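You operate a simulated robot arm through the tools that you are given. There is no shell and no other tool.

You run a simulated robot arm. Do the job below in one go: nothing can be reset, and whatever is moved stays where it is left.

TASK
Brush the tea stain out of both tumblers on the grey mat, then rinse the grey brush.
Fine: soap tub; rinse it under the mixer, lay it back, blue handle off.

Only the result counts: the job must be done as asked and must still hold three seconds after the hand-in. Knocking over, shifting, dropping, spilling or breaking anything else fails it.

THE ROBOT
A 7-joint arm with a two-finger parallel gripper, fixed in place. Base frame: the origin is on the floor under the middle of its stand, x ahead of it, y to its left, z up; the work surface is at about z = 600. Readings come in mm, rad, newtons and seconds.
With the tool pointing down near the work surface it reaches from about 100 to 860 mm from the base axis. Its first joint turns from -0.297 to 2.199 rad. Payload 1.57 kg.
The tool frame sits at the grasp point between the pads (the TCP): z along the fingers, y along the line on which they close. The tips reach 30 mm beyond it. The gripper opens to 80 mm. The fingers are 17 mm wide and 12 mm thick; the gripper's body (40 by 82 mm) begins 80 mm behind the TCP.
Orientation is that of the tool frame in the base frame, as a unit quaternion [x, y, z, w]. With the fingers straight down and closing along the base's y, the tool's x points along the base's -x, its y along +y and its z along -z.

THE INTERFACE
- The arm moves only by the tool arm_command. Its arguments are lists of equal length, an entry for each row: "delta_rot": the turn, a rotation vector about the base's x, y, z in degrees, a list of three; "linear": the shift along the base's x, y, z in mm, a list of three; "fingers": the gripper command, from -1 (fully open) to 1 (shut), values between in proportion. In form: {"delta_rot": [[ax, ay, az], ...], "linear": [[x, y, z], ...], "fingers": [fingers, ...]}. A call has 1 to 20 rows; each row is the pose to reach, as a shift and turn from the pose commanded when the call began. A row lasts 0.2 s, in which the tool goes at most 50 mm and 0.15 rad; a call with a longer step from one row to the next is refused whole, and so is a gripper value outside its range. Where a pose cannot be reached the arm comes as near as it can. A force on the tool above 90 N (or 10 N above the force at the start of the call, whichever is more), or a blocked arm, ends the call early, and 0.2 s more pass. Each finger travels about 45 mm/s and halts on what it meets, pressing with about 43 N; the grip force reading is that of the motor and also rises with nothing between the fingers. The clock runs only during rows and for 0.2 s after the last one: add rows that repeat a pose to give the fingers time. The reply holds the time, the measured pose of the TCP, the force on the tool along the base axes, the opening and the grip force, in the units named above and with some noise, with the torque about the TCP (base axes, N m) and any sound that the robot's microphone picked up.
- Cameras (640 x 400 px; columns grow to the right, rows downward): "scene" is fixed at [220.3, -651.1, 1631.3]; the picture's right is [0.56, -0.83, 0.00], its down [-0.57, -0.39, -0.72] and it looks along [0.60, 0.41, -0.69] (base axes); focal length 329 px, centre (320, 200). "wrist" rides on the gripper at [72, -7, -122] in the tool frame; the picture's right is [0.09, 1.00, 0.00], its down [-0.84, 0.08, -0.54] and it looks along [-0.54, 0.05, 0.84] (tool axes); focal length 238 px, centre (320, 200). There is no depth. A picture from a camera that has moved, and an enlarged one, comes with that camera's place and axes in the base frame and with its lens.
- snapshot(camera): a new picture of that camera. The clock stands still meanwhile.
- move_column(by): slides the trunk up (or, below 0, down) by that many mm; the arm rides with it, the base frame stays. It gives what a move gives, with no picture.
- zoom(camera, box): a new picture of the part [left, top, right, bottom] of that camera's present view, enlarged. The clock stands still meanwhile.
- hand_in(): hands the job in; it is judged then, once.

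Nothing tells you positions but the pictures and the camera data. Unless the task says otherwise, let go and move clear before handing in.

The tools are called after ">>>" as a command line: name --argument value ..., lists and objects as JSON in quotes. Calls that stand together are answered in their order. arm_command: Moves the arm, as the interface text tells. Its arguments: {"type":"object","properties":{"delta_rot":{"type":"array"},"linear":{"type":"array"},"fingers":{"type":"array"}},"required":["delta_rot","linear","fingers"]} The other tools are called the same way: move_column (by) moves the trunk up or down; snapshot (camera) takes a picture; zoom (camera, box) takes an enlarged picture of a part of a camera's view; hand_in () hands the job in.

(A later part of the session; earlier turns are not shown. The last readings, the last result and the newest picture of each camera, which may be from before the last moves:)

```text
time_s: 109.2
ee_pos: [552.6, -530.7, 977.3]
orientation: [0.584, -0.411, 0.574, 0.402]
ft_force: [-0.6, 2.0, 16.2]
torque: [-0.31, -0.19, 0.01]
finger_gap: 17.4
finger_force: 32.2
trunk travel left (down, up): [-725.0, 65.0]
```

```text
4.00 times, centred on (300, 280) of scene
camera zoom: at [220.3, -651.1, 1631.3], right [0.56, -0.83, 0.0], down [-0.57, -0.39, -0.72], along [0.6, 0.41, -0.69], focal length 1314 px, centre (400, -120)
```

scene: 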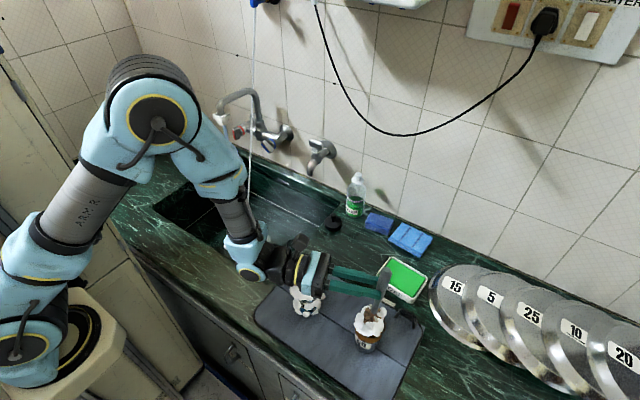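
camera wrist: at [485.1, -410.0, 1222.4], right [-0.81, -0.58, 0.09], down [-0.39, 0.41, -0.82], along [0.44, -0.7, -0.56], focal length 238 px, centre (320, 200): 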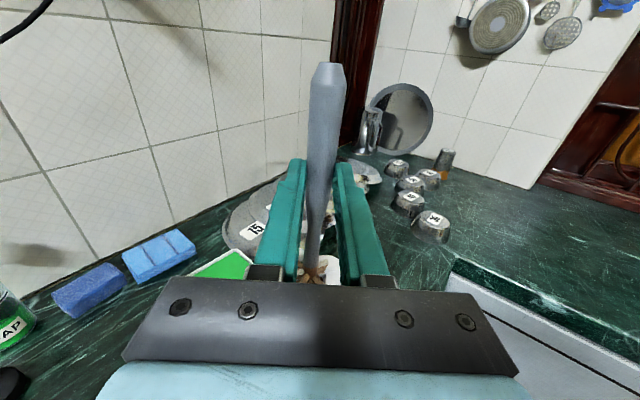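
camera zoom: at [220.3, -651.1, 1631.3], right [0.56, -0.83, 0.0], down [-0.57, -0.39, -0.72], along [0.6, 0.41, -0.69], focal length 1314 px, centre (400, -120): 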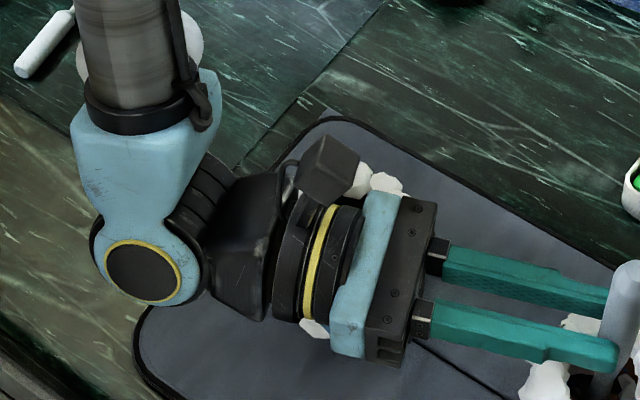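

Floor contact at 16 N, and the torque confirms it acts at the brush tip. I'll ease off slightly and circle with pressure.

>>> arm_command --delta_rot '[[0, 0, 0], [0, 0, 0], [0, 0, 0], [0, 0, 0], [0, 0, 0], [0, 0, 0], [0, 0, 0], [0, 0, 0], [0, 0, 0], [0, 0, 0], [0, 0, 0], [0, 0, 0], [0, 0, 0], [0, 0, 0], [0, 0, 0], [0, 0, 0], [0, 0, 0], [0, 0, 0], [0, 0, 0], [0, 0, 0]]' --linear '[[2, 0, 0.5], [3, 0, 0.5], [2.1, 2.1, 0.5], [0, 3, 0.5], [-2.1, 2.1, 0.5], [-3, 0, 0.5], [-2.1, -2.1, 0.5], [0, -3, 0.5], [2.1, -2.1, 0.5], [3, 0, 0.5], [2.1, 2.1, 0.5], [0, 3, 0.5], [-2.1, 2.1, 0.5], [-3, 0, 0.5], [-2.1, -2.1, 0.5], [0, -3, 0.5], [2.1, -2.1, 0.5], [3, 0, 0.5], [0, 0, 0.5], [0, 0, 0.5]]' --fingers '[1, 1, 1, 1, 1, 1, 1, 1, 1, 1, 1, 1, 1, 1, 1, 1, 1, 1, 1, 1]'

>>> zoom --camera "scene" --box '[340, 290, 400, 360]'

>>> zoom --camera "scene" --box '[260, 230, 340, 330]'

```text
time_s: 113.4
ee_pos: [552.9, -531.7, 975.5]
orientation: [0.585, -0.411, 0.573, 0.401]
ft_force: [1.5, 0.0, 4.6]
torque: [-0.1, -0.27, 0.05]
finger_gap: 17.5
finger_force: 31.9
trunk travel left (down, up): [-725.0, 65.0]
```

```text
5.71 times, centred on (370, 325) of scene
camera zoom: at [220.3, -651.1, 1631.3], right [0.56, -0.83, 0.0], down [-0.57, -0.39, -0.72], along [0.6, 0.41, -0.69], focal length 1877 px, centre (34, -514)
```

zoom: 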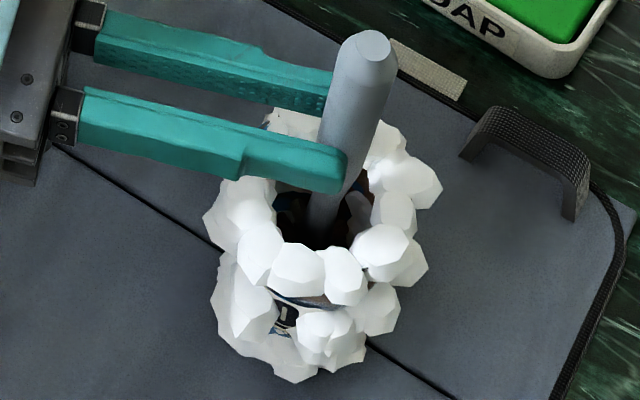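

```text
4.00 times, centred on (300, 280) of scene
camera zoom: at [220.3, -651.1, 1631.3], right [0.56, -0.83, 0.0], down [-0.57, -0.39, -0.72], along [0.6, 0.41, -0.69], focal length 1314 px, centre (400, -120)
```

zoom: 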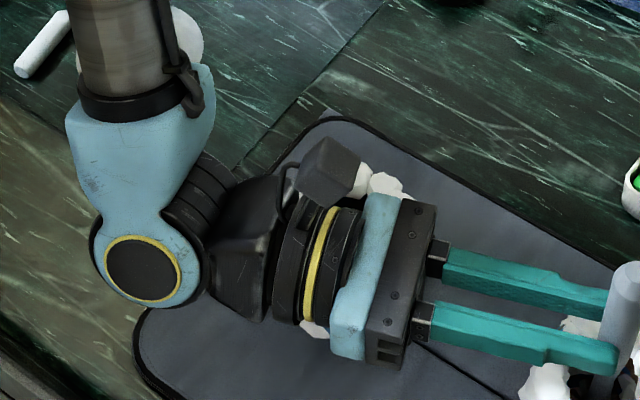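

B is lathering well and the stain is fading. One more pressed pass, lowering 1.5 mm to keep contact.

>>> arm_command --delta_rot '[[0, 0, 0], [0, 0, 0], [0, 0, 0], [0, 0, 0], [0, 0, 0], [0, 0, 0], [0, 0, 0], [0, 0, 0], [0, 0, 0], [0, 0, 0], [0, 0, 0], [0, 0, 0], [0, 0, 0], [0, 0, 0], [0, 0, 0], [0, 0, 0], [0, 0, 0], [0, 0, 0], [0, 0, 0], [0, 0, 0]]' --linear '[[1, 0, -1], [3, 0, -1.5], [2.1, 2.1, -1.5], [0, 3, -1.5], [-2.1, 2.1, -1.5], [-3, 0, -1.5], [-2.1, -2.1, -1.5], [0, -3, -1.5], [2.1, -2.1, -1.5], [3, 0, -1.5], [2.1, 2.1, -1.5], [0, 3, -1.5], [-2.1, 2.1, -1.5], [-3, 0, -1.5], [-2.1, -2.1, -1.5], [0, -3, -1.5], [2.1, -2.1, -1.5], [3, 0, -1.5], [0, 0, -1.5], [0, 0, -1.5]]' --fingers '[1, 1, 1, 1, 1, 1, 1, 1, 1, 1, 1, 1, 1, 1, 1, 1, 1, 1, 1, 1]'

>>> zoom --camera "scene" --box '[340, 290, 400, 360]'

>>> zoom --camera "scene" --box '[355, 325, 385, 355]'

```text
time_s: 117.6
ee_pos: [551.8, -529.2, 974.6]
orientation: [0.585, -0.413, 0.571, 0.403]
ft_force: [0.5, -0.2, 1.0]
torque: [0.01, -0.08, 0.04]
finger_gap: 17.5
finger_force: 32.5
trunk travel left (down, up): [-725.0, 65.0]
```

```text
5.71 times, centred on (370, 325) of scene
camera zoom: at [220.3, -651.1, 1631.3], right [0.56, -0.83, 0.0], down [-0.57, -0.39, -0.72], along [0.6, 0.41, -0.69], focal length 1877 px, centre (34, -514)
```

zoom: 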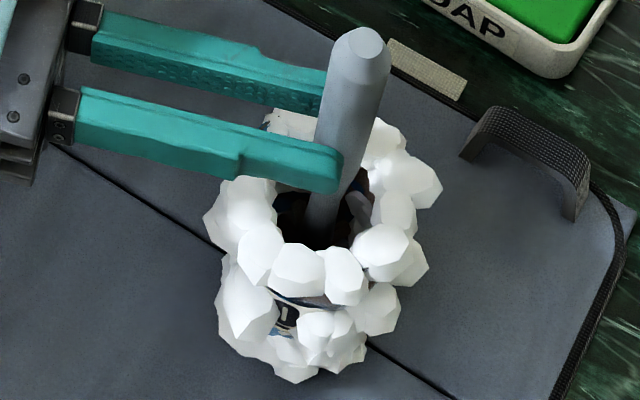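

```text
13.33 times, centred on (370, 340) of scene
camera zoom: at [220.3, -651.1, 1631.3], right [0.56, -0.83, 0.0], down [-0.57, -0.39, -0.72], along [0.6, 0.41, -0.69], focal length 4381 px, centre (-347, -1667)
```

zoom: 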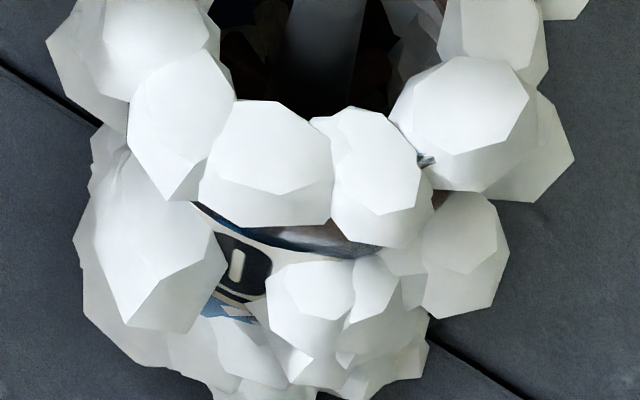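

A trace of brown remains and contact has eased off. I'll lower 2 mm and check the contact.

>>> arm_command --delta_rot '[[0, 0, 0], [0, 0, 0], [0, 0, 0]]' --linear '[[0, -0.5, -1], [0, -0.5, -2], [0, -0.5, -2]]' --fingers '[1, 1, 1]'

```text
time_s: 118.4
ee_pos: [551.7, -530.6, 973.6]
orientation: [0.584, -0.412, 0.573, 0.402]
ft_force: [0.5, -0.6, 16.2]
torque: [-0.52, -0.2, 0.0]
finger_gap: 17.5
finger_force: 32.2
trunk travel left (down, up): [-725.0, 65.0]
```

Contact is back at 16 N. Scrubbing again at this level.

>>> arm_command --delta_rot '[[0, 0, 0], [0, 0, 0], [0, 0, 0], [0, 0, 0], [0, 0, 0], [0, 0, 0], [0, 0, 0], [0, 0, 0], [0, 0, 0], [0, 0, 0], [0, 0, 0], [0, 0, 0], [0, 0, 0], [0, 0, 0], [0, 0, 0], [0, 0, 0], [0, 0, 0], [0, 0, 0], [0, 0, 0], [0, 0, 0]]' --linear '[[1.5, 0, 0], [3, 0, 0], [2.1, 2.1, 0], [0, 3, 0], [-2.1, 2.1, 0], [-3, 0, 0], [-2.1, -2.1, 0], [0, -3, 0], [2.1, -2.1, 0], [3, 0, 0], [2.1, 2.1, 0], [0, 3, 0], [-2.1, 2.1, 0], [-3, 0, 0], [-2.1, -2.1, 0], [0, -3, 0], [2.1, -2.1, 0], [3, 0, 0], [0, 0, 0], [0, 0, 0]]' --fingers '[1, 1, 1, 1, 1, 1, 1, 1, 1, 1, 1, 1, 1, 1, 1, 1, 1, 1, 1, 1]'

>>> zoom --camera "scene" --box '[355, 325, 385, 355]'

>>> zoom --camera "scene" --box '[340, 290, 400, 360]'

```text
time_s: 122.6
ee_pos: [551.5, -532.3, 972.3]
orientation: [0.585, -0.411, 0.573, 0.401]
ft_force: [0.7, -2.9, 11.6]
torque: [-0.89, -0.37, -0.06]
finger_gap: 17.3
finger_force: 32.5
trunk travel left (down, up): [-725.0, 65.0]
```

```text
13.33 times, centred on (370, 340) of scene
camera zoom: at [220.3, -651.1, 1631.3], right [0.56, -0.83, 0.0], down [-0.57, -0.39, -0.72], along [0.6, 0.41, -0.69], focal length 4381 px, centre (-347, -1667)
```

zoom: 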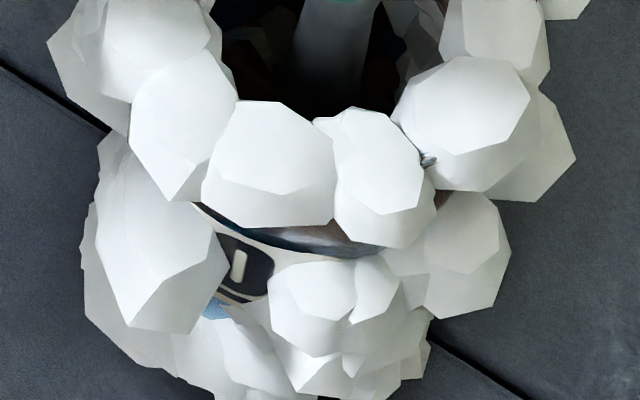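

```text
5.71 times, centred on (370, 325) of scene
camera zoom: at [220.3, -651.1, 1631.3], right [0.56, -0.83, 0.0], down [-0.57, -0.39, -0.72], along [0.6, 0.41, -0.69], focal length 1877 px, centre (34, -514)
```

zoom: 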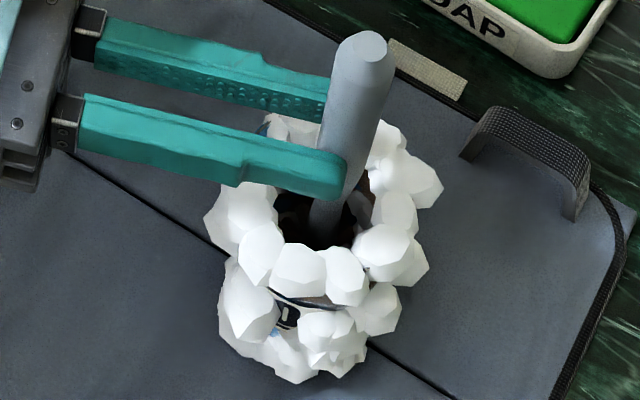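

Nearly clean, with a faint brown tint left in the band. I'll run another pressed pass with slightly larger circles.

>>> arm_command --delta_rot '[[0, 0, 0], [0, 0, 0], [0, 0, 0], [0, 0, 0], [0, 0, 0], [0, 0, 0], [0, 0, 0], [0, 0, 0], [0, 0, 0], [0, 0, 0], [0, 0, 0], [0, 0, 0], [0, 0, 0], [0, 0, 0], [0, 0, 0], [0, 0, 0], [0, 0, 0], [0, 0, 0], [0, 0, 0], [0, 0, 0]]' --linear '[[2, 1, -0.5], [4, 1, -0.5], [2.8, 3.8, -0.5], [0, 5, -0.5], [-2.8, 3.8, -0.5], [-4, 1, -0.5], [-2.8, -1.8, -0.5], [0, -3, -0.5], [2.8, -1.8, -0.5], [4, 1, -0.5], [2.8, 3.8, -0.5], [0, 5, -0.5], [-2.8, 3.8, -0.5], [-4, 1, -0.5], [-2.8, -1.8, -0.5], [0, -3, -0.5], [2.8, -1.8, -0.5], [4, 1, -0.5], [1, 1, -0.5], [0, 1, -0.5]]' --fingers '[1, 1, 1, 1, 1, 1, 1, 1, 1, 1, 1, 1, 1, 1, 1, 1, 1, 1, 1, 1]'

>>> zoom --camera "scene" --box '[355, 325, 385, 355]'

>>> zoom --camera "scene" --box '[340, 290, 400, 360]'

```text
time_s: 126.8
ee_pos: [551.6, -530.6, 971.3]
orientation: [0.585, -0.412, 0.571, 0.402]
ft_force: [1.1, 0.5, 1.9]
torque: [-0.07, -0.1, 0.03]
finger_gap: 17.5
finger_force: 32.6
trunk travel left (down, up): [-725.0, 65.0]
```

```text
13.33 times, centred on (370, 340) of scene
camera zoom: at [220.3, -651.1, 1631.3], right [0.56, -0.83, 0.0], down [-0.57, -0.39, -0.72], along [0.6, 0.41, -0.69], focal length 4381 px, centre (-347, -1667)
```

zoom: 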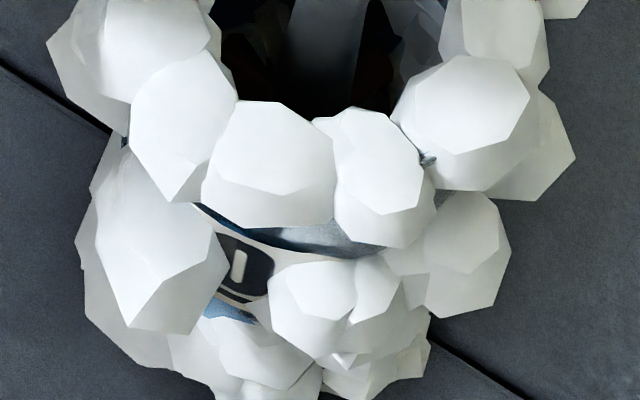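

```text
5.71 times, centred on (370, 325) of scene
camera zoom: at [220.3, -651.1, 1631.3], right [0.56, -0.83, 0.0], down [-0.57, -0.39, -0.72], along [0.6, 0.41, -0.69], focal length 1877 px, centre (34, -514)
```

zoom: 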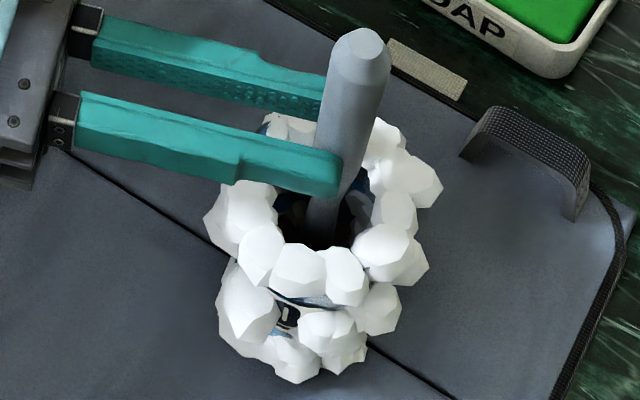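

B's band is clean grey now. I'll lift the brush out straight up and inspect both tumblers.

>>> arm_command --delta_rot '[[0, 0, 0], [0, 0, 0], [0, 0, 0], [0, 0, 0], [0, 0, 0], [0, 0, 0], [0, 0, 0], [0, 0, 0], [0, 0, 0]]' --linear '[[0, 0, 10], [0, 0, 25], [0, 0, 50], [0, 0, 80], [0, 0, 110], [0, 0, 140], [0, 0, 170], [0, 0, 190], [0, 0, 190]]' --fingers '[1, 1, 1, 1, 1, 1, 1, 1, 1]'

>>> zoom --camera "scene" --box '[340, 250, 410, 360]'

>>> zoom --camera "scene" --box '[240, 200, 430, 380]'

>>> zoom --camera "wrist" --box '[220, 50, 420, 300]'

```text
time_s: 128.8
ee_pos: [552.0, -528.7, 1159.5]
orientation: [0.586, -0.411, 0.572, 0.401]
ft_force: [-0.4, -0.1, -0.5]
torque: [-0.01, -0.02, -0.03]
finger_gap: 17.1
finger_force: 32.0
trunk travel left (down, up): [-725.0, 65.0]
```

```text
3.64 times, centred on (375, 305) of scene
camera zoom: at [220.3, -651.1, 1631.3], right [0.56, -0.83, 0.0], down [-0.57, -0.39, -0.72], along [0.6, 0.41, -0.69], focal length 1195 px, centre (120, -182)
```

zoom: 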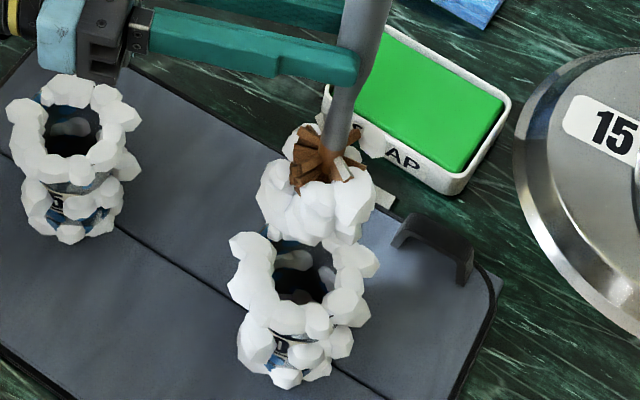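

```text
2.22 times, centred on (335, 290) of scene
camera zoom: at [220.3, -651.1, 1631.3], right [0.56, -0.83, 0.0], down [-0.57, -0.39, -0.72], along [0.6, 0.41, -0.69], focal length 730 px, centre (287, 0)
```

zoom: 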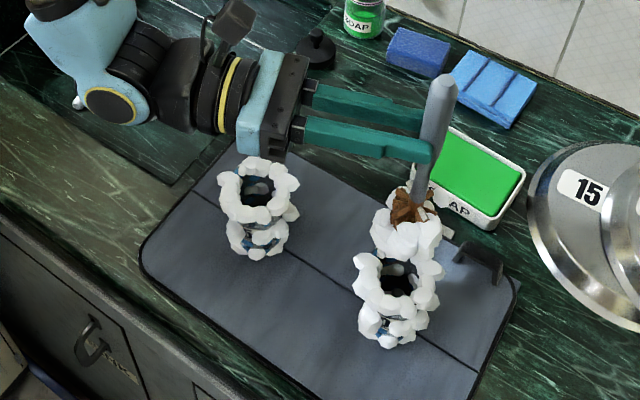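

```text
1.60 times, centred on (320, 175) of wrist
camera zoom: at [517.3, -414.1, 1234.4], right [-0.94, -0.34, 0.09], down [-0.26, 0.5, -0.82], along [0.23, -0.79, -0.56], focal length 381 px, centre (320, 240)
```

zoom: 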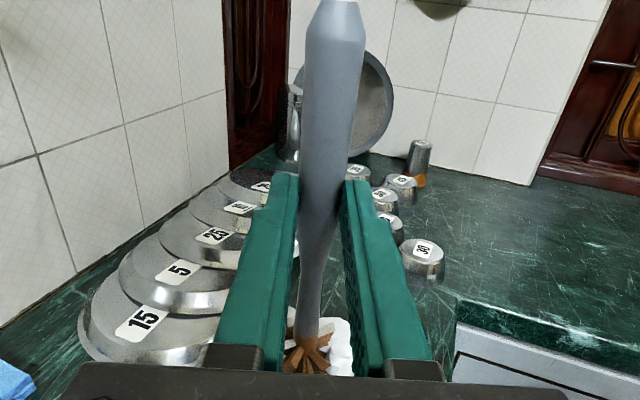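

Both tumblers stand in place with no brown visible, and the brush has slid about 10 mm up in the grip. I'll zoom into both mouths to verify.

>>> zoom --camera "scene" --box '[350, 310, 390, 360]'

>>> zoom --camera "scene" --box '[285, 265, 330, 320]'

```text
8.00 times, centred on (370, 335) of scene
camera zoom: at [220.3, -651.1, 1631.3], right [0.56, -0.83, 0.0], down [-0.57, -0.39, -0.72], along [0.6, 0.41, -0.69], focal length 2628 px, centre (-80, -880)
```

zoom: 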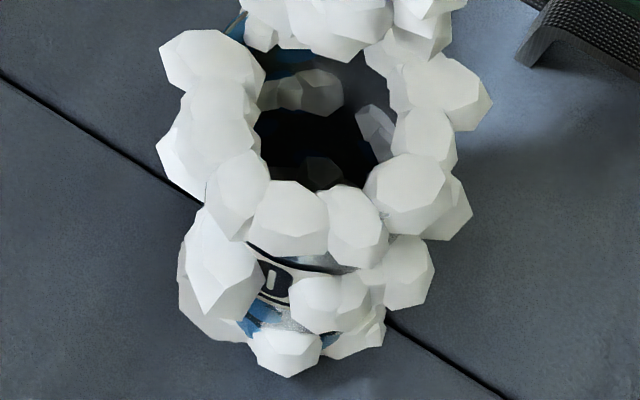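

```text
7.27 times, centred on (308, 292) of scene
camera zoom: at [220.3, -651.1, 1631.3], right [0.56, -0.83, 0.0], down [-0.57, -0.39, -0.72], along [0.6, 0.41, -0.69], focal length 2390 px, centre (411, -473)
```

zoom: 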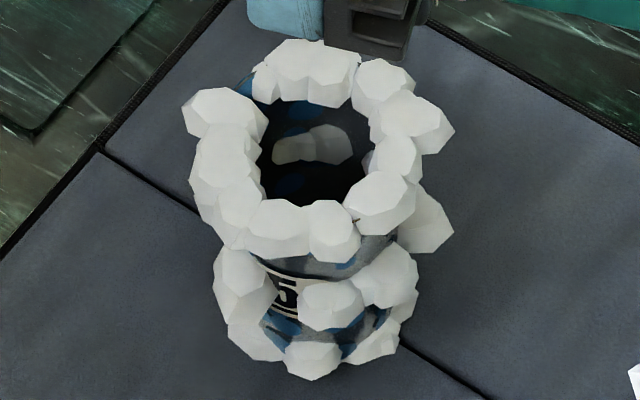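

Both tumblers are clean inside. Next is the rinse: I'll carry the brush away from the mat at height with yaw back to zero, then turn it level again with the fingers down and the head pointing at the sink.

>>> arm_command --delta_rot '[[0, 0, -4], [0, 0, -8], [0, 0, -12], [0, 0, -16], [0, 0, -20], [0, 0, -20], [0, 0, -20], [0, 0, -20]]' --linear '[[15, 30, 0], [30, 60, 0], [45, 95, 0], [65, 130, 0], [85, 170, 0], [100, 205, 0], [108, 229, 0], [108, 229, 0]]' --fingers '[1, 1, 1, 1, 1, 1, 1, 1]'

>>> snapshot --camera "scene"

```text
time_s: 130.6
ee_pos: [660.3, -303.2, 1159.9]
orientation: [-0.505, 0.507, -0.493, -0.495]
ft_force: [0.5, 0.1, -0.4]
torque: [0.02, -0.01, -0.03]
finger_gap: 17.3
finger_force: 33.1
trunk travel left (down, up): [-725.0, 65.0]
```

```text
taken
```

scene: 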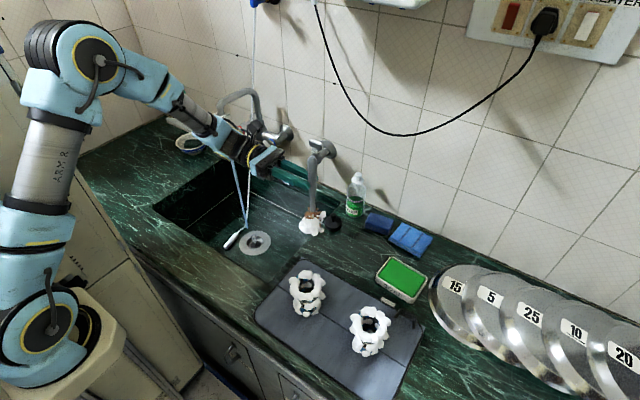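

Clear of everything. Now I'll turn the hand back to pointing down, which brings the brush level with its head toward +y.

>>> arm_command --delta_rot '[[8, 0, 0], [16, 0, 0], [24, 0, 0], [32, 0, 0], [40, 0, 0], [48, 0, 0], [56, 0, 0], [64, 0, 0], [72, 0, 0], [80, 0, 0], [88, 0, 0], [89, 0, 0], [89, 0, 0]]' --linear '[[5, 0, -5], [10, 0, -10], [15, 0, -15], [20, 0, -20], [25, 0, -25], [30, 5, -30], [35, 10, -35], [40, 15, -40], [45, 20, -45], [50, 25, -50], [55, 30, -55], [60, 35, -60], [60, 35, -60]]' --fingers '[1, 1, 1, 1, 1, 1, 1, 1, 1, 1, 1, 1, 1]'

>>> snapshot --camera "scene"

>>> snapshot --camera "wrist"

```text
time_s: 133.4
ee_pos: [720.0, -267.5, 1100.7]
orientation: [-0.707, 0.707, 0.003, 0.002]
ft_force: [0.6, 0.2, -0.2]
torque: [-0.04, -0.01, 0.0]
finger_gap: 17.3
finger_force: 32.0
trunk travel left (down, up): [-725.0, 65.0]
```

```text
taken
```

scene: 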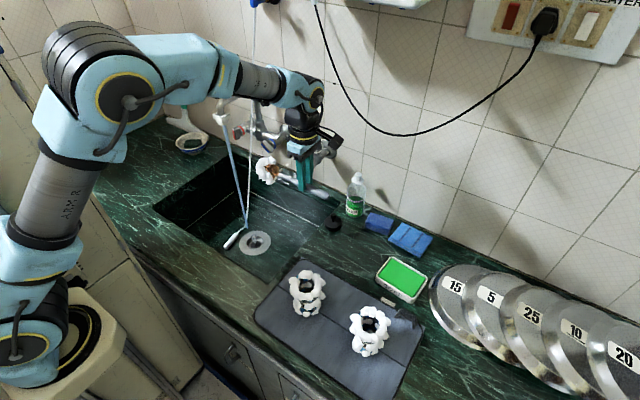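

```text
taken
camera wrist: at [727.9, -339.1, 1223.0], right [-1.0, -0.09, 0.0], down [-0.07, 0.83, 0.55], along [-0.05, 0.55, -0.84], focal length 238 px, centre (320, 200)
```

wrist: 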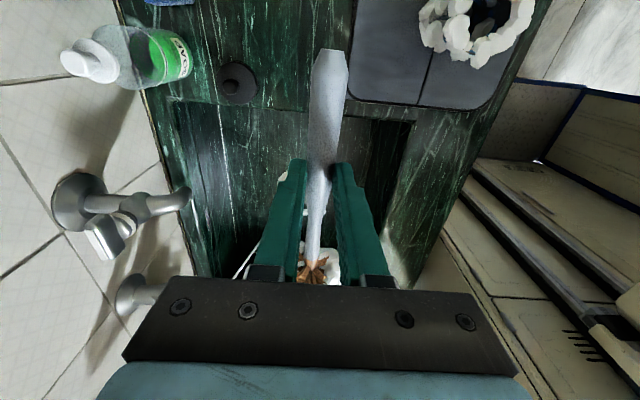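

The brush is level with its head pointing at the sink. The stream falls at about (799, 116), and I'll approach it from the -y side with the hand kept out of the water, stopping short to check.

>>> arm_command --delta_rot '[[0, 0, 0], [0, 0, 0], [0, 0, 0], [0, 0, 0], [0, 0, 0], [0, 0, 0], [0, 0, 0]]' --linear '[[15, 30, -15], [30, 60, -40], [45, 90, -65], [60, 120, -90], [72, 150, -115], [79, 175, -130], [79, 175, -130]]' --fingers '[1, 1, 1, 1, 1, 1, 1]'

>>> snapshot --camera "scene"

>>> snapshot --camera "wrist"

>>> zoom --camera "scene" --box '[180, 80, 350, 230]'

```text
time_s: 135.0
ee_pos: [799.1, -93.4, 971.2]
orientation: [-0.706, 0.708, 0.002, 0.001]
ft_force: [0.4, 0.6, -1.5]
torque: [-0.06, -0.01, 0.01]
finger_gap: 17.7
finger_force: 32.4
trunk travel left (down, up): [-725.0, 65.0]
```

```text
taken
```

scene: 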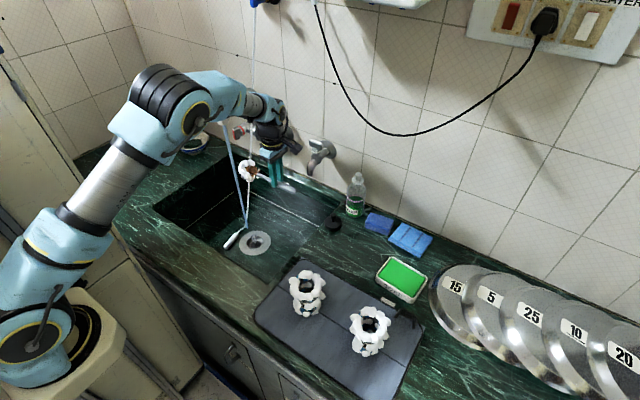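

```text
taken
camera wrist: at [807.0, -166.0, 1092.0], right [-1.0, -0.09, 0.0], down [-0.07, 0.83, 0.55], along [-0.05, 0.54, -0.84], focal length 238 px, centre (320, 200)
```

wrist: 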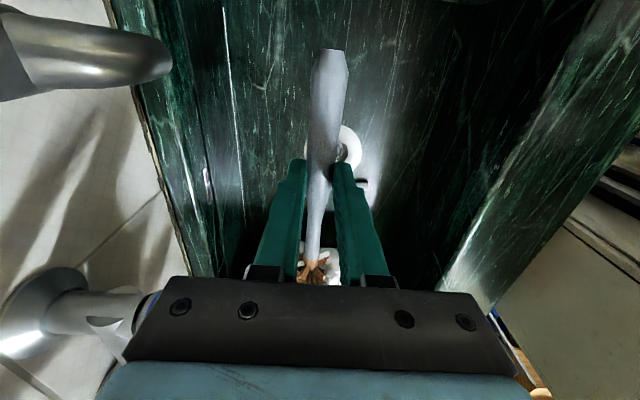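

```text
2.67 times, centred on (265, 155) of scene
camera zoom: at [220.3, -651.1, 1631.3], right [0.56, -0.83, 0.0], down [-0.57, -0.39, -0.72], along [0.6, 0.41, -0.69], focal length 876 px, centre (467, 320)
```

zoom: 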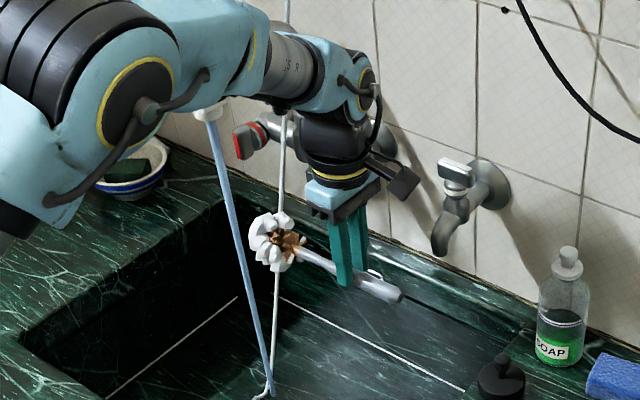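

The head is clear of the cord, which is 80 mm further back. I'll advance +50 mm in y while lowering a bit, then check clearance to the spout.

>>> arm_command --delta_rot '[[0, 0, 0], [0, 0, 0], [0, 0, 0], [0, 0, 0], [0, 0, 0]]' --linear '[[0, 10, -10], [0, 22, -25], [0, 36, -40], [0, 50, -50], [0, 50, -50]]' --fingers '[1, 1, 1, 1, 1]'

>>> zoom --camera "scene" --box '[180, 80, 350, 230]'

>>> snapshot --camera "wrist"

```text
time_s: 136.2
ee_pos: [798.3, -41.5, 924.2]
orientation: [-0.706, 0.708, 0.002, 0.002]
ft_force: [-0.1, -0.4, -0.3]
torque: [-0.06, 0.0, -0.02]
finger_gap: 17.4
finger_force: 32.2
trunk travel left (down, up): [-725.0, 65.0]
```

```text
2.67 times, centred on (265, 155) of scene
camera zoom: at [220.3, -651.1, 1631.3], right [0.56, -0.83, 0.0], down [-0.57, -0.39, -0.72], along [0.6, 0.41, -0.69], focal length 876 px, centre (467, 320)
```

zoom: 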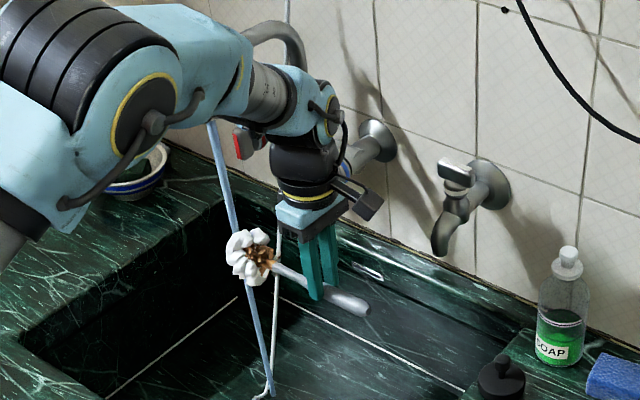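

```text
taken
camera wrist: at [806.5, -114.3, 1043.8], right [-1.0, -0.09, 0.0], down [-0.07, 0.83, 0.55], along [-0.05, 0.54, -0.84], focal length 238 px, centre (320, 200)
```

wrist: 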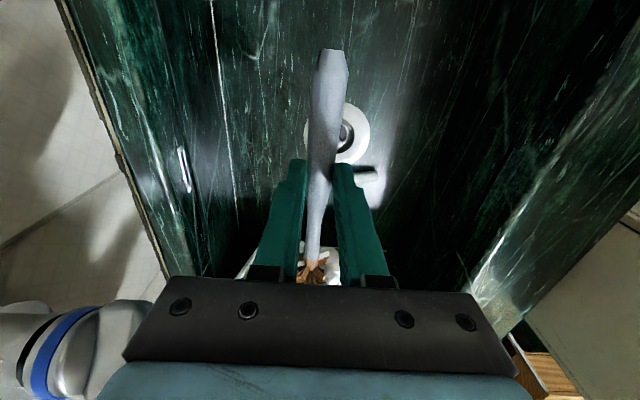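

There are about 50 mm between the arm and the nozzle. I'll move the last 38 mm so the head sits in the stream.

>>> arm_command --delta_rot '[[0, 0, 0], [0, 0, 0], [0, 0, 0], [0, 0, 0], [0, 0, 0]]' --linear '[[0, 10, 0], [0, 20, 0], [0, 30, 0], [0.5, 38, 0], [0.5, 38, 0]]' --fingers '[1, 1, 1, 1, 1]'

>>> zoom --camera "scene" --box '[180, 80, 350, 230]'

>>> zoom --camera "scene" --box '[210, 150, 290, 210]'

```text
time_s: 137.4
ee_pos: [800.0, -5.2, 923.0]
orientation: [-0.707, 0.708, 0.003, 0.0]
ft_force: [0.0, -0.1, -0.1]
torque: [0.01, -0.02, 0.05]
finger_gap: 17.4
finger_force: 32.6
trunk travel left (down, up): [-725.0, 65.0]
```

```text
2.67 times, centred on (265, 155) of scene
camera zoom: at [220.3, -651.1, 1631.3], right [0.56, -0.83, 0.0], down [-0.57, -0.39, -0.72], along [0.6, 0.41, -0.69], focal length 876 px, centre (467, 320)
```

zoom: 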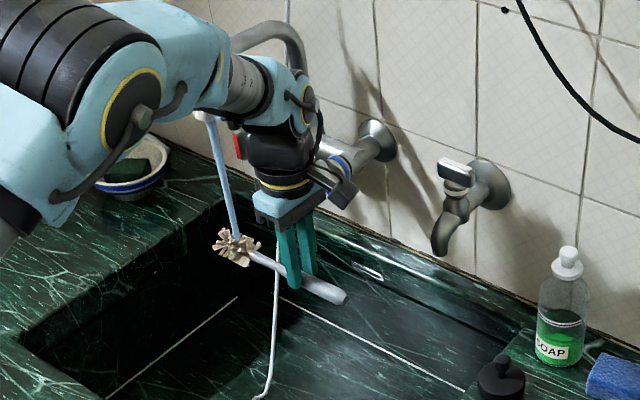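

```text
6.67 times, centred on (250, 180) of scene
camera zoom: at [220.3, -651.1, 1631.3], right [0.56, -0.83, 0.0], down [-0.57, -0.39, -0.72], along [0.6, 0.41, -0.69], focal length 2190 px, centre (787, 333)
```

zoom: 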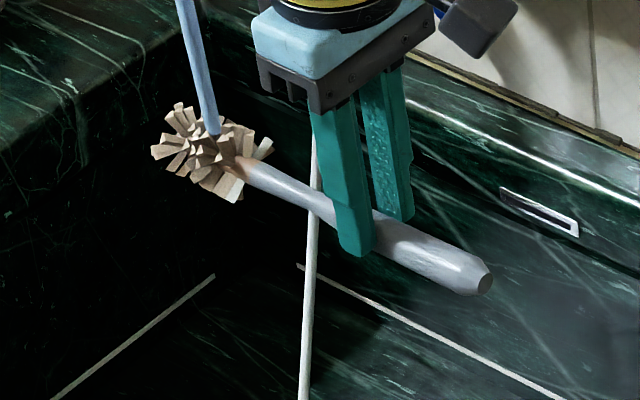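

The stream strikes the head, the foam is gone and the bristles are lightening. I'll move the head slowly back and forth in the water for a few seconds.

>>> arm_command --delta_rot '[[0, 0, 0], [0, 0, 0], [0, 0, 0], [0, 0, 0], [0, 0, 0], [0, 0, 0], [0, 0, 0], [0, 0, 0], [0, 0, 0], [0, 0, 0], [0, 0, 0], [0, 0, 0], [0, 0, 0], [0, 0, 0], [0, 0, 0], [0, 0, 0], [0, 0, 0], [0, 0, 0], [0, 0, 0], [0, 0, 0]]' --linear '[[0, -4, 0], [0, -8, 0], [0, -12, 0], [0, -14, 0], [4, -12, 0], [6, -8, 0], [6, -4, 0], [6, 0, 0], [4, 4, 0], [0, 8, 0], [-4, 4, 0], [-6, 0, 0], [-6, -4, 0], [-6, -8, 0], [-4, -12, 0], [0, -14, 0], [0, -10, 0], [0, -6, 0], [0, -3, 0], [0, 0, 0]]' --fingers '[1, 1, 1, 1, 1, 1, 1, 1, 1, 1, 1, 1, 1, 1, 1, 1, 1, 1, 1, 1]'

>>> zoom --camera "scene" --box '[210, 150, 290, 210]'

```text
time_s: 141.6
ee_pos: [799.3, -3.4, 922.6]
orientation: [-0.707, 0.708, 0.004, 0.0]
ft_force: [-0.6, 0.1, -0.1]
torque: [-0.03, -0.04, 0.0]
finger_gap: 17.4
finger_force: 32.4
trunk travel left (down, up): [-725.0, 65.0]
```

```text
6.67 times, centred on (250, 180) of scene
camera zoom: at [220.3, -651.1, 1631.3], right [0.56, -0.83, 0.0], down [-0.57, -0.39, -0.72], along [0.6, 0.41, -0.69], focal length 2190 px, centre (787, 333)
```

zoom: 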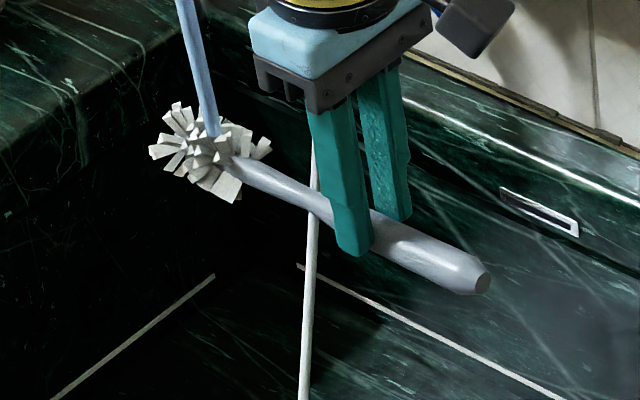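

The bristles are back to clean off-white. I'll give it a few more seconds in the water to be sure.

>>> arm_command --delta_rot '[[0, 0, 0], [0, 0, 0], [0, 0, 0], [0, 0, 0], [0, 0, 0], [0, 0, 0], [0, 0, 0], [0, 0, 0], [0, 0, 0], [0, 0, 0], [0, 0, 0], [0, 0, 0], [0, 0, 0], [0, 0, 0], [0, 0, 0], [0, 0, 0], [0, 0, 0], [0, 0, 0], [0, 0, 0], [0, 0, 0]]' --linear '[[5, 0, 0], [8, 0, 0], [5, 5, 0], [0, 8, 0], [-5, 5, 0], [-8, 0, 0], [-5, -5, 0], [0, -8, 0], [5, -5, 0], [8, 0, 0], [5, 5, 0], [0, 8, 0], [-5, 5, 0], [-8, 0, 0], [-5, -5, 0], [0, -12, 0], [0, -8, 0], [0, -4, 0], [0, 0, 0], [0, 0, 0]]' --fingers '[1, 1, 1, 1, 1, 1, 1, 1, 1, 1, 1, 1, 1, 1, 1, 1, 1, 1, 1, 1]'

>>> zoom --camera "scene" --box '[210, 150, 290, 210]'

```text
time_s: 145.8
ee_pos: [800.3, -3.3, 922.2]
orientation: [-0.706, 0.708, 0.004, 0.0]
ft_force: [0.3, 0.7, -0.4]
torque: [-0.06, 0.0, 0.03]
finger_gap: 17.5
finger_force: 31.9
trunk travel left (down, up): [-725.0, 65.0]
```

```text
6.67 times, centred on (250, 180) of scene
camera zoom: at [220.3, -651.1, 1631.3], right [0.56, -0.83, 0.0], down [-0.57, -0.39, -0.72], along [0.6, 0.41, -0.69], focal length 2190 px, centre (787, 333)
```

zoom: 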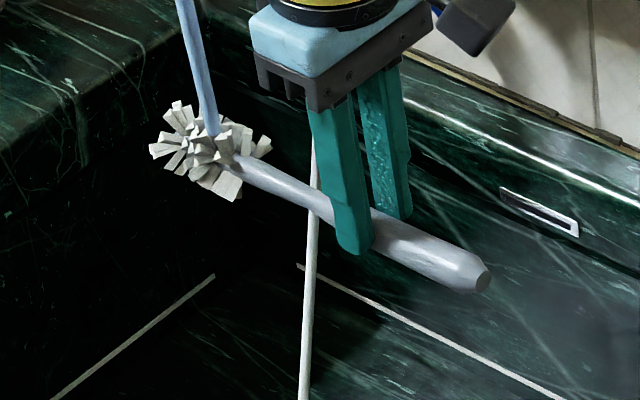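

The brush is rinsed clean. I'll back out of the stream, rise, and carry it back above its original place.

>>> arm_command --delta_rot '[[0, 0, 0], [0, 0, 0], [0, 0, 0], [0, 0, 0], [0, 0, 0], [0, 0, 0], [0, 0, 0], [0, 0, 0], [0, 0, 0], [0, 0, 0], [0, 0, 0], [0, 0, 0], [0, 0, 0]]' --linear '[[0, -15, 0], [0, -40, 5], [0, -75, 20], [0, -115, 40], [-5, -155, 60], [-12, -195, 78], [-20, -235, 78], [-28, -275, 78], [-36, -315, 78], [-44, -355, 78], [-50, -390, 78], [-53, -415, 78], [-53, -415, 78]]' --fingers '[1, 1, 1, 1, 1, 1, 1, 1, 1, 1, 1, 1, 1]'

>>> snapshot --camera "scene"

>>> snapshot --camera "wrist"

```text
time_s: 148.6
ee_pos: [745.7, -420.6, 1000.3]
orientation: [-0.706, 0.708, 0.003, 0.001]
ft_force: [-0.4, 1.0, -0.6]
torque: [-0.02, 0.0, -0.03]
finger_gap: 17.5
finger_force: 32.5
trunk travel left (down, up): [-725.0, 65.0]
```

```text
taken
```

scene: 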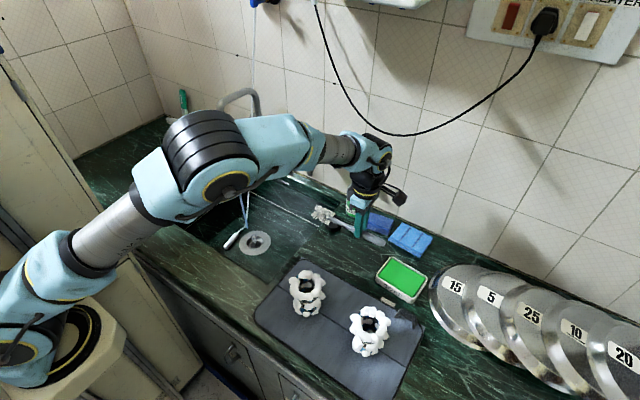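

```text
taken
camera wrist: at [753.9, -493.5, 1119.6], right [-1.0, -0.09, 0.0], down [-0.07, 0.83, 0.55], along [-0.05, 0.54, -0.84], focal length 238 px, centre (320, 200)
```

wrist: 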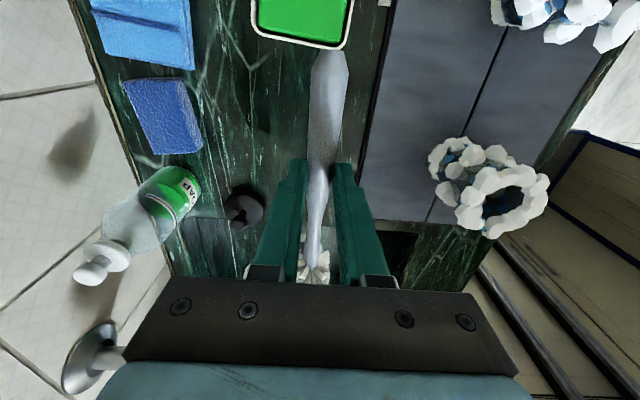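

The brush is above its old spot. Because it slid 10 mm in the grip, I'll set TCP y near -415 so the handle end clears the tub. First I'll lower to just above the tub rim and look.

>>> arm_command --delta_rot '[[0, 0, 0], [0, 0, 0], [0, 0, 0], [0, 0, 0], [0, 0, 0], [0, 0, 0]]' --linear '[[0.7, 6, -20], [0.7, 6, -50], [0.7, 6, -80], [0.7, 6, -100], [0.7, 6, -108], [0.7, 6, -108]]' --fingers '[1, 1, 1, 1, 1, 1]'

>>> zoom --camera "wrist" --box '[200, 20, 440, 240]'

>>> zoom --camera "scene" --box '[300, 200, 440, 300]'

```text
time_s: 150.0
ee_pos: [747.7, -412.0, 890.2]
orientation: [-0.706, 0.708, 0.002, 0.002]
ft_force: [0.2, 0.8, -0.2]
torque: [0.01, 0.01, 0.01]
finger_gap: 17.2
finger_force: 31.9
trunk travel left (down, up): [-725.0, 65.0]
```

```text
1.82 times, centred on (320, 130) of wrist
camera zoom: at [754.2, -484.7, 1011.8], right [-1.0, -0.09, 0.0], down [-0.08, 0.83, 0.55], along [-0.05, 0.54, -0.84], focal length 433 px, centre (320, 327)
```

zoom: 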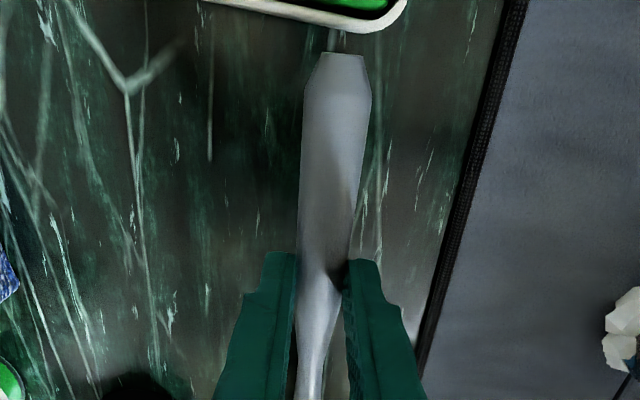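

```text
4.00 times, centred on (370, 250) of scene
camera zoom: at [220.3, -651.1, 1631.3], right [0.56, -0.83, 0.0], down [-0.57, -0.39, -0.72], along [0.6, 0.41, -0.69], focal length 1314 px, centre (120, 0)
```

zoom: 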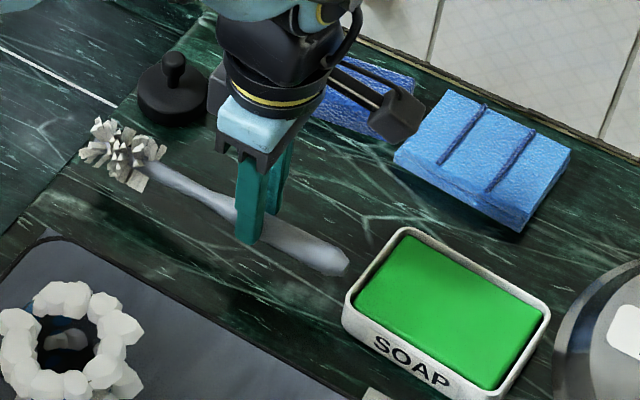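

There are about 6–7 mm between the handle end and the tub. I'll lower the rest of the way gently.

>>> arm_command --delta_rot '[[0, 0, 0], [0, 0, 0], [0, 0, 0], [0, 0, 0], [0, 0, 0]]' --linear '[[-0.5, 0, -10], [-0.5, 0, -20], [-0.5, 0, -26], [-0.5, 0, -29], [-0.5, 0, -29]]' --fingers '[1, 1, 1, 1, 1]'

>>> zoom --camera "scene" --box '[300, 200, 440, 300]'

```text
time_s: 151.2
ee_pos: [745.6, -411.7, 863.6]
orientation: [-0.706, 0.708, 0.002, 0.002]
ft_force: [-0.6, -1.0, 9.9]
torque: [0.94, -0.04, 0.07]
finger_gap: 17.2
finger_force: 32.8
trunk travel left (down, up): [-725.0, 65.0]
```

```text
4.00 times, centred on (370, 250) of scene
camera zoom: at [220.3, -651.1, 1631.3], right [0.56, -0.83, 0.0], down [-0.57, -0.39, -0.72], along [0.6, 0.41, -0.69], focal length 1314 px, centre (120, 0)
```

zoom: 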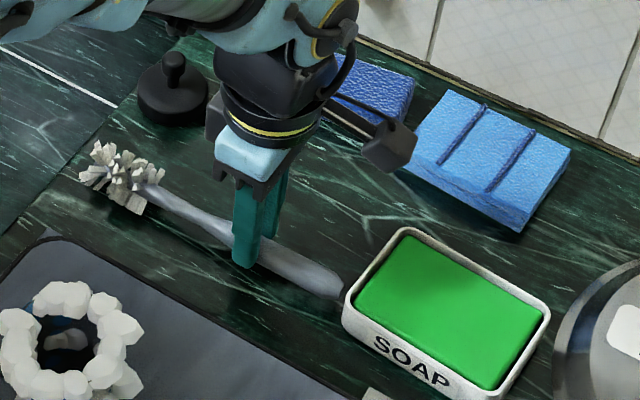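

The head touches first (9.9 N, acting about 95 mm toward the head), because the brush has pitched slightly in the grip. I'll pitch the hand about 3° while lowering 4–5 mm so the handle settles too.

>>> arm_command --delta_rot '[[1, 0, 0], [2, 0, 0], [3, 0, 0], [3, 0, 0], [3, 0, 0]]' --linear '[[0, 0, -1], [0, 0, -2.5], [0, 0, -4], [0, 0, -4], [0, 0, -4]]' --fingers '[1, 1, 1, 1, 1]'

>>> zoom --camera "scene" --box '[310, 220, 410, 290]'

```text
time_s: 152.4
ee_pos: [745.8, -411.7, 858.9]
orientation: [-0.706, 0.707, 0.022, 0.02]
ft_force: [0.5, 0.8, -0.1]
torque: [-0.05, -0.04, 0.01]
finger_gap: 17.4
finger_force: 32.0
trunk travel left (down, up): [-725.0, 65.0]
```

```text
5.71 times, centred on (360, 255) of scene
camera zoom: at [220.3, -651.1, 1631.3], right [0.56, -0.83, 0.0], down [-0.57, -0.39, -0.72], along [0.6, 0.41, -0.69], focal length 1877 px, centre (91, -114)
```

zoom: 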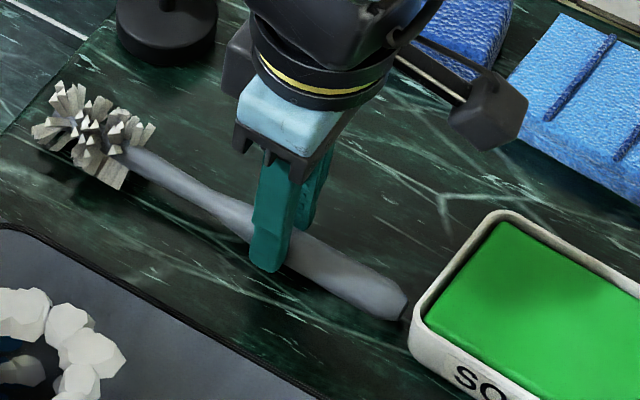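

Forces are at zero, so it hovers by about a millimetre. I'll lower 2 mm more to touch.

>>> arm_command --delta_rot '[[0, 0, 0], [0, 0, 0], [0, 0, 0]]' --linear '[[0, 0, -1], [0, 0, -2], [0, 0, -2]]' --fingers '[1, 1, 1]'

```text
time_s: 153.2
ee_pos: [747.4, -411.8, 858.8]
orientation: [-0.706, 0.707, 0.022, 0.019]
ft_force: [0.1, -0.8, 9.4]
torque: [0.83, -0.06, 0.0]
finger_gap: 17.5
finger_force: 32.2
trunk travel left (down, up): [-725.0, 65.0]
```

Contact is still at the head but the handle is within about a millimetre. I'll pitch 1.5° more and then release slowly.

>>> arm_command --delta_rot '[[0.8, 0, 0], [1.5, 0, 0], [1.5, 0, 0]]' --linear '[[0, 0, -0.3], [0, 0, -0.6], [0, 0, -0.6]]' --fingers '[1, 1, 1]'

```text
time_s: 154.0
ee_pos: [746.5, -413.0, 857.6]
orientation: [0.707, -0.706, -0.03, -0.029]
ft_force: [3.4, -3.3, 18.4]
torque: [-0.63, -0.1, 0.06]
finger_gap: 17.0
finger_force: 32.3
trunk travel left (down, up): [-725.0, 65.0]
```

Both ends are now down. I'll relieve the pressure by a millimetre and open the fingers gradually.

>>> arm_command --delta_rot '[[0, 0, 0], [0, 0, 0], [0, 0, 0], [0, 0, 0], [0, 0, 0], [0, 0, 0], [0, 0, 0]]' --linear '[[0, 0, 0.8], [0, 0, 0.8], [0, 0, 0.8], [0, 0, 0.8], [0, 0, 0.8], [0, 0, 0.8], [0, 0, 0.8]]' --fingers '[1, 0.56, 0.5, 0.4, 0.2, 0, 0]'

>>> zoom --camera "scene" --box '[310, 220, 410, 290]'

>>> zoom --camera "wrist" --box '[200, 20, 440, 240]'

```text
time_s: 155.6
ee_pos: [747.2, -413.0, 856.5]
orientation: [-0.706, 0.707, 0.031, 0.028]
ft_force: [-0.4, -0.2, 0.2]
torque: [-0.02, 0.01, -0.01]
finger_gap: 39.9
finger_force: 0.1
trunk travel left (down, up): [-725.0, 65.0]
```

```text
5.71 times, centred on (360, 255) of scene
camera zoom: at [220.3, -651.1, 1631.3], right [0.56, -0.83, 0.0], down [-0.57, -0.39, -0.72], along [0.6, 0.41, -0.69], focal length 1877 px, centre (91, -114)
```

zoom: 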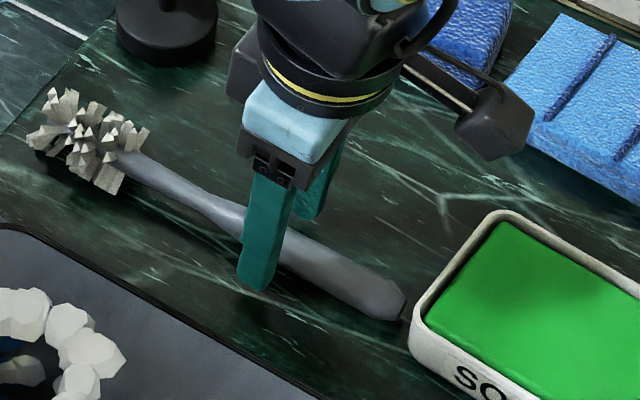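

```text
1.82 times, centred on (320, 130) of wrist
camera zoom: at [753.9, -494.5, 971.9], right [-1.0, -0.09, -0.01], down [-0.07, 0.79, 0.61], along [-0.05, 0.61, -0.79], focal length 433 px, centre (320, 327)
```

zoom: 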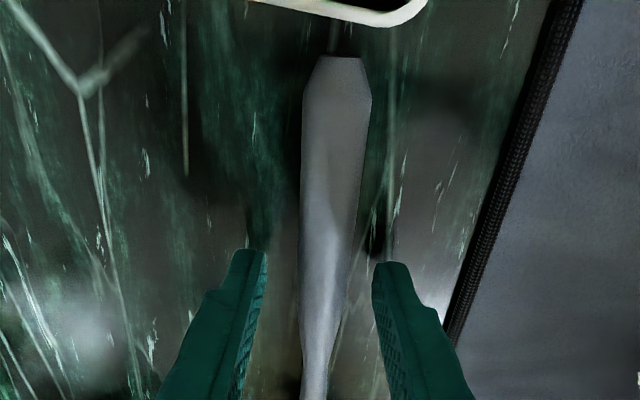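

The brush lies flat next to the tub, very close to where it was. I'll lift the open fingers straight up, then go back toward the tap at height.

>>> arm_command --delta_rot '[[0, 0, 0], [0, 0, 0], [0, 0, 0], [0, 0, 0], [0, 0, 0], [0, 0, 0], [0, 0, 0]]' --linear '[[0, 0, 5], [0, 0, 15], [0, 0, 35], [0, 0, 70], [0, 0, 115], [0, 0, 160], [0, 0, 190]]' --fingers '[0, 0, 0, 0, 0, 0, 0]'

>>> zoom --camera "scene" --box '[310, 220, 410, 290]'

>>> snapshot --camera "wrist"

```text
time_s: 157.2
ee_pos: [745.1, -410.5, 1045.8]
orientation: [0.707, -0.706, -0.031, -0.028]
ft_force: [-0.2, -0.1, -0.4]
torque: [-0.01, 0.0, 0.02]
finger_gap: 40.1
finger_force: 0.1
trunk travel left (down, up): [-725.0, 65.0]
```

```text
5.71 times, centred on (360, 255) of scene
camera zoom: at [220.3, -651.1, 1631.3], right [0.56, -0.83, 0.0], down [-0.57, -0.39, -0.72], along [0.6, 0.41, -0.69], focal length 1877 px, centre (91, -114)
```

zoom: 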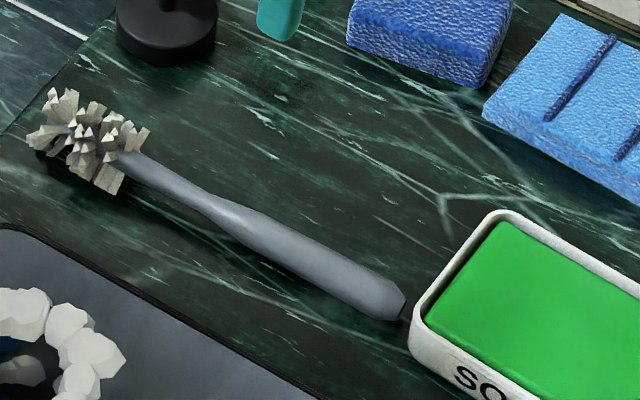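

```text
taken
camera wrist: at [753.0, -493.4, 1161.0], right [-1.0, -0.09, 0.0], down [-0.08, 0.79, 0.61], along [-0.05, 0.61, -0.79], focal length 238 px, centre (320, 200)
```

wrist: 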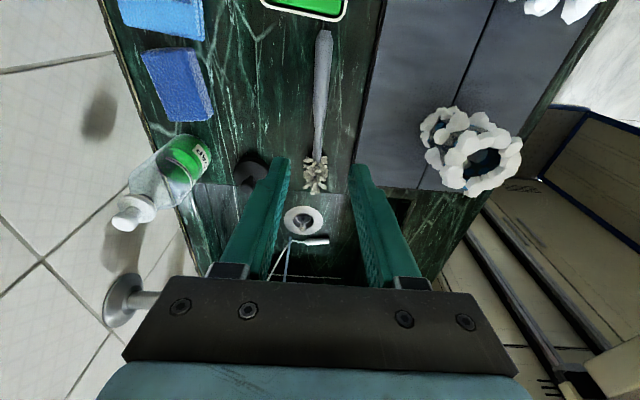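

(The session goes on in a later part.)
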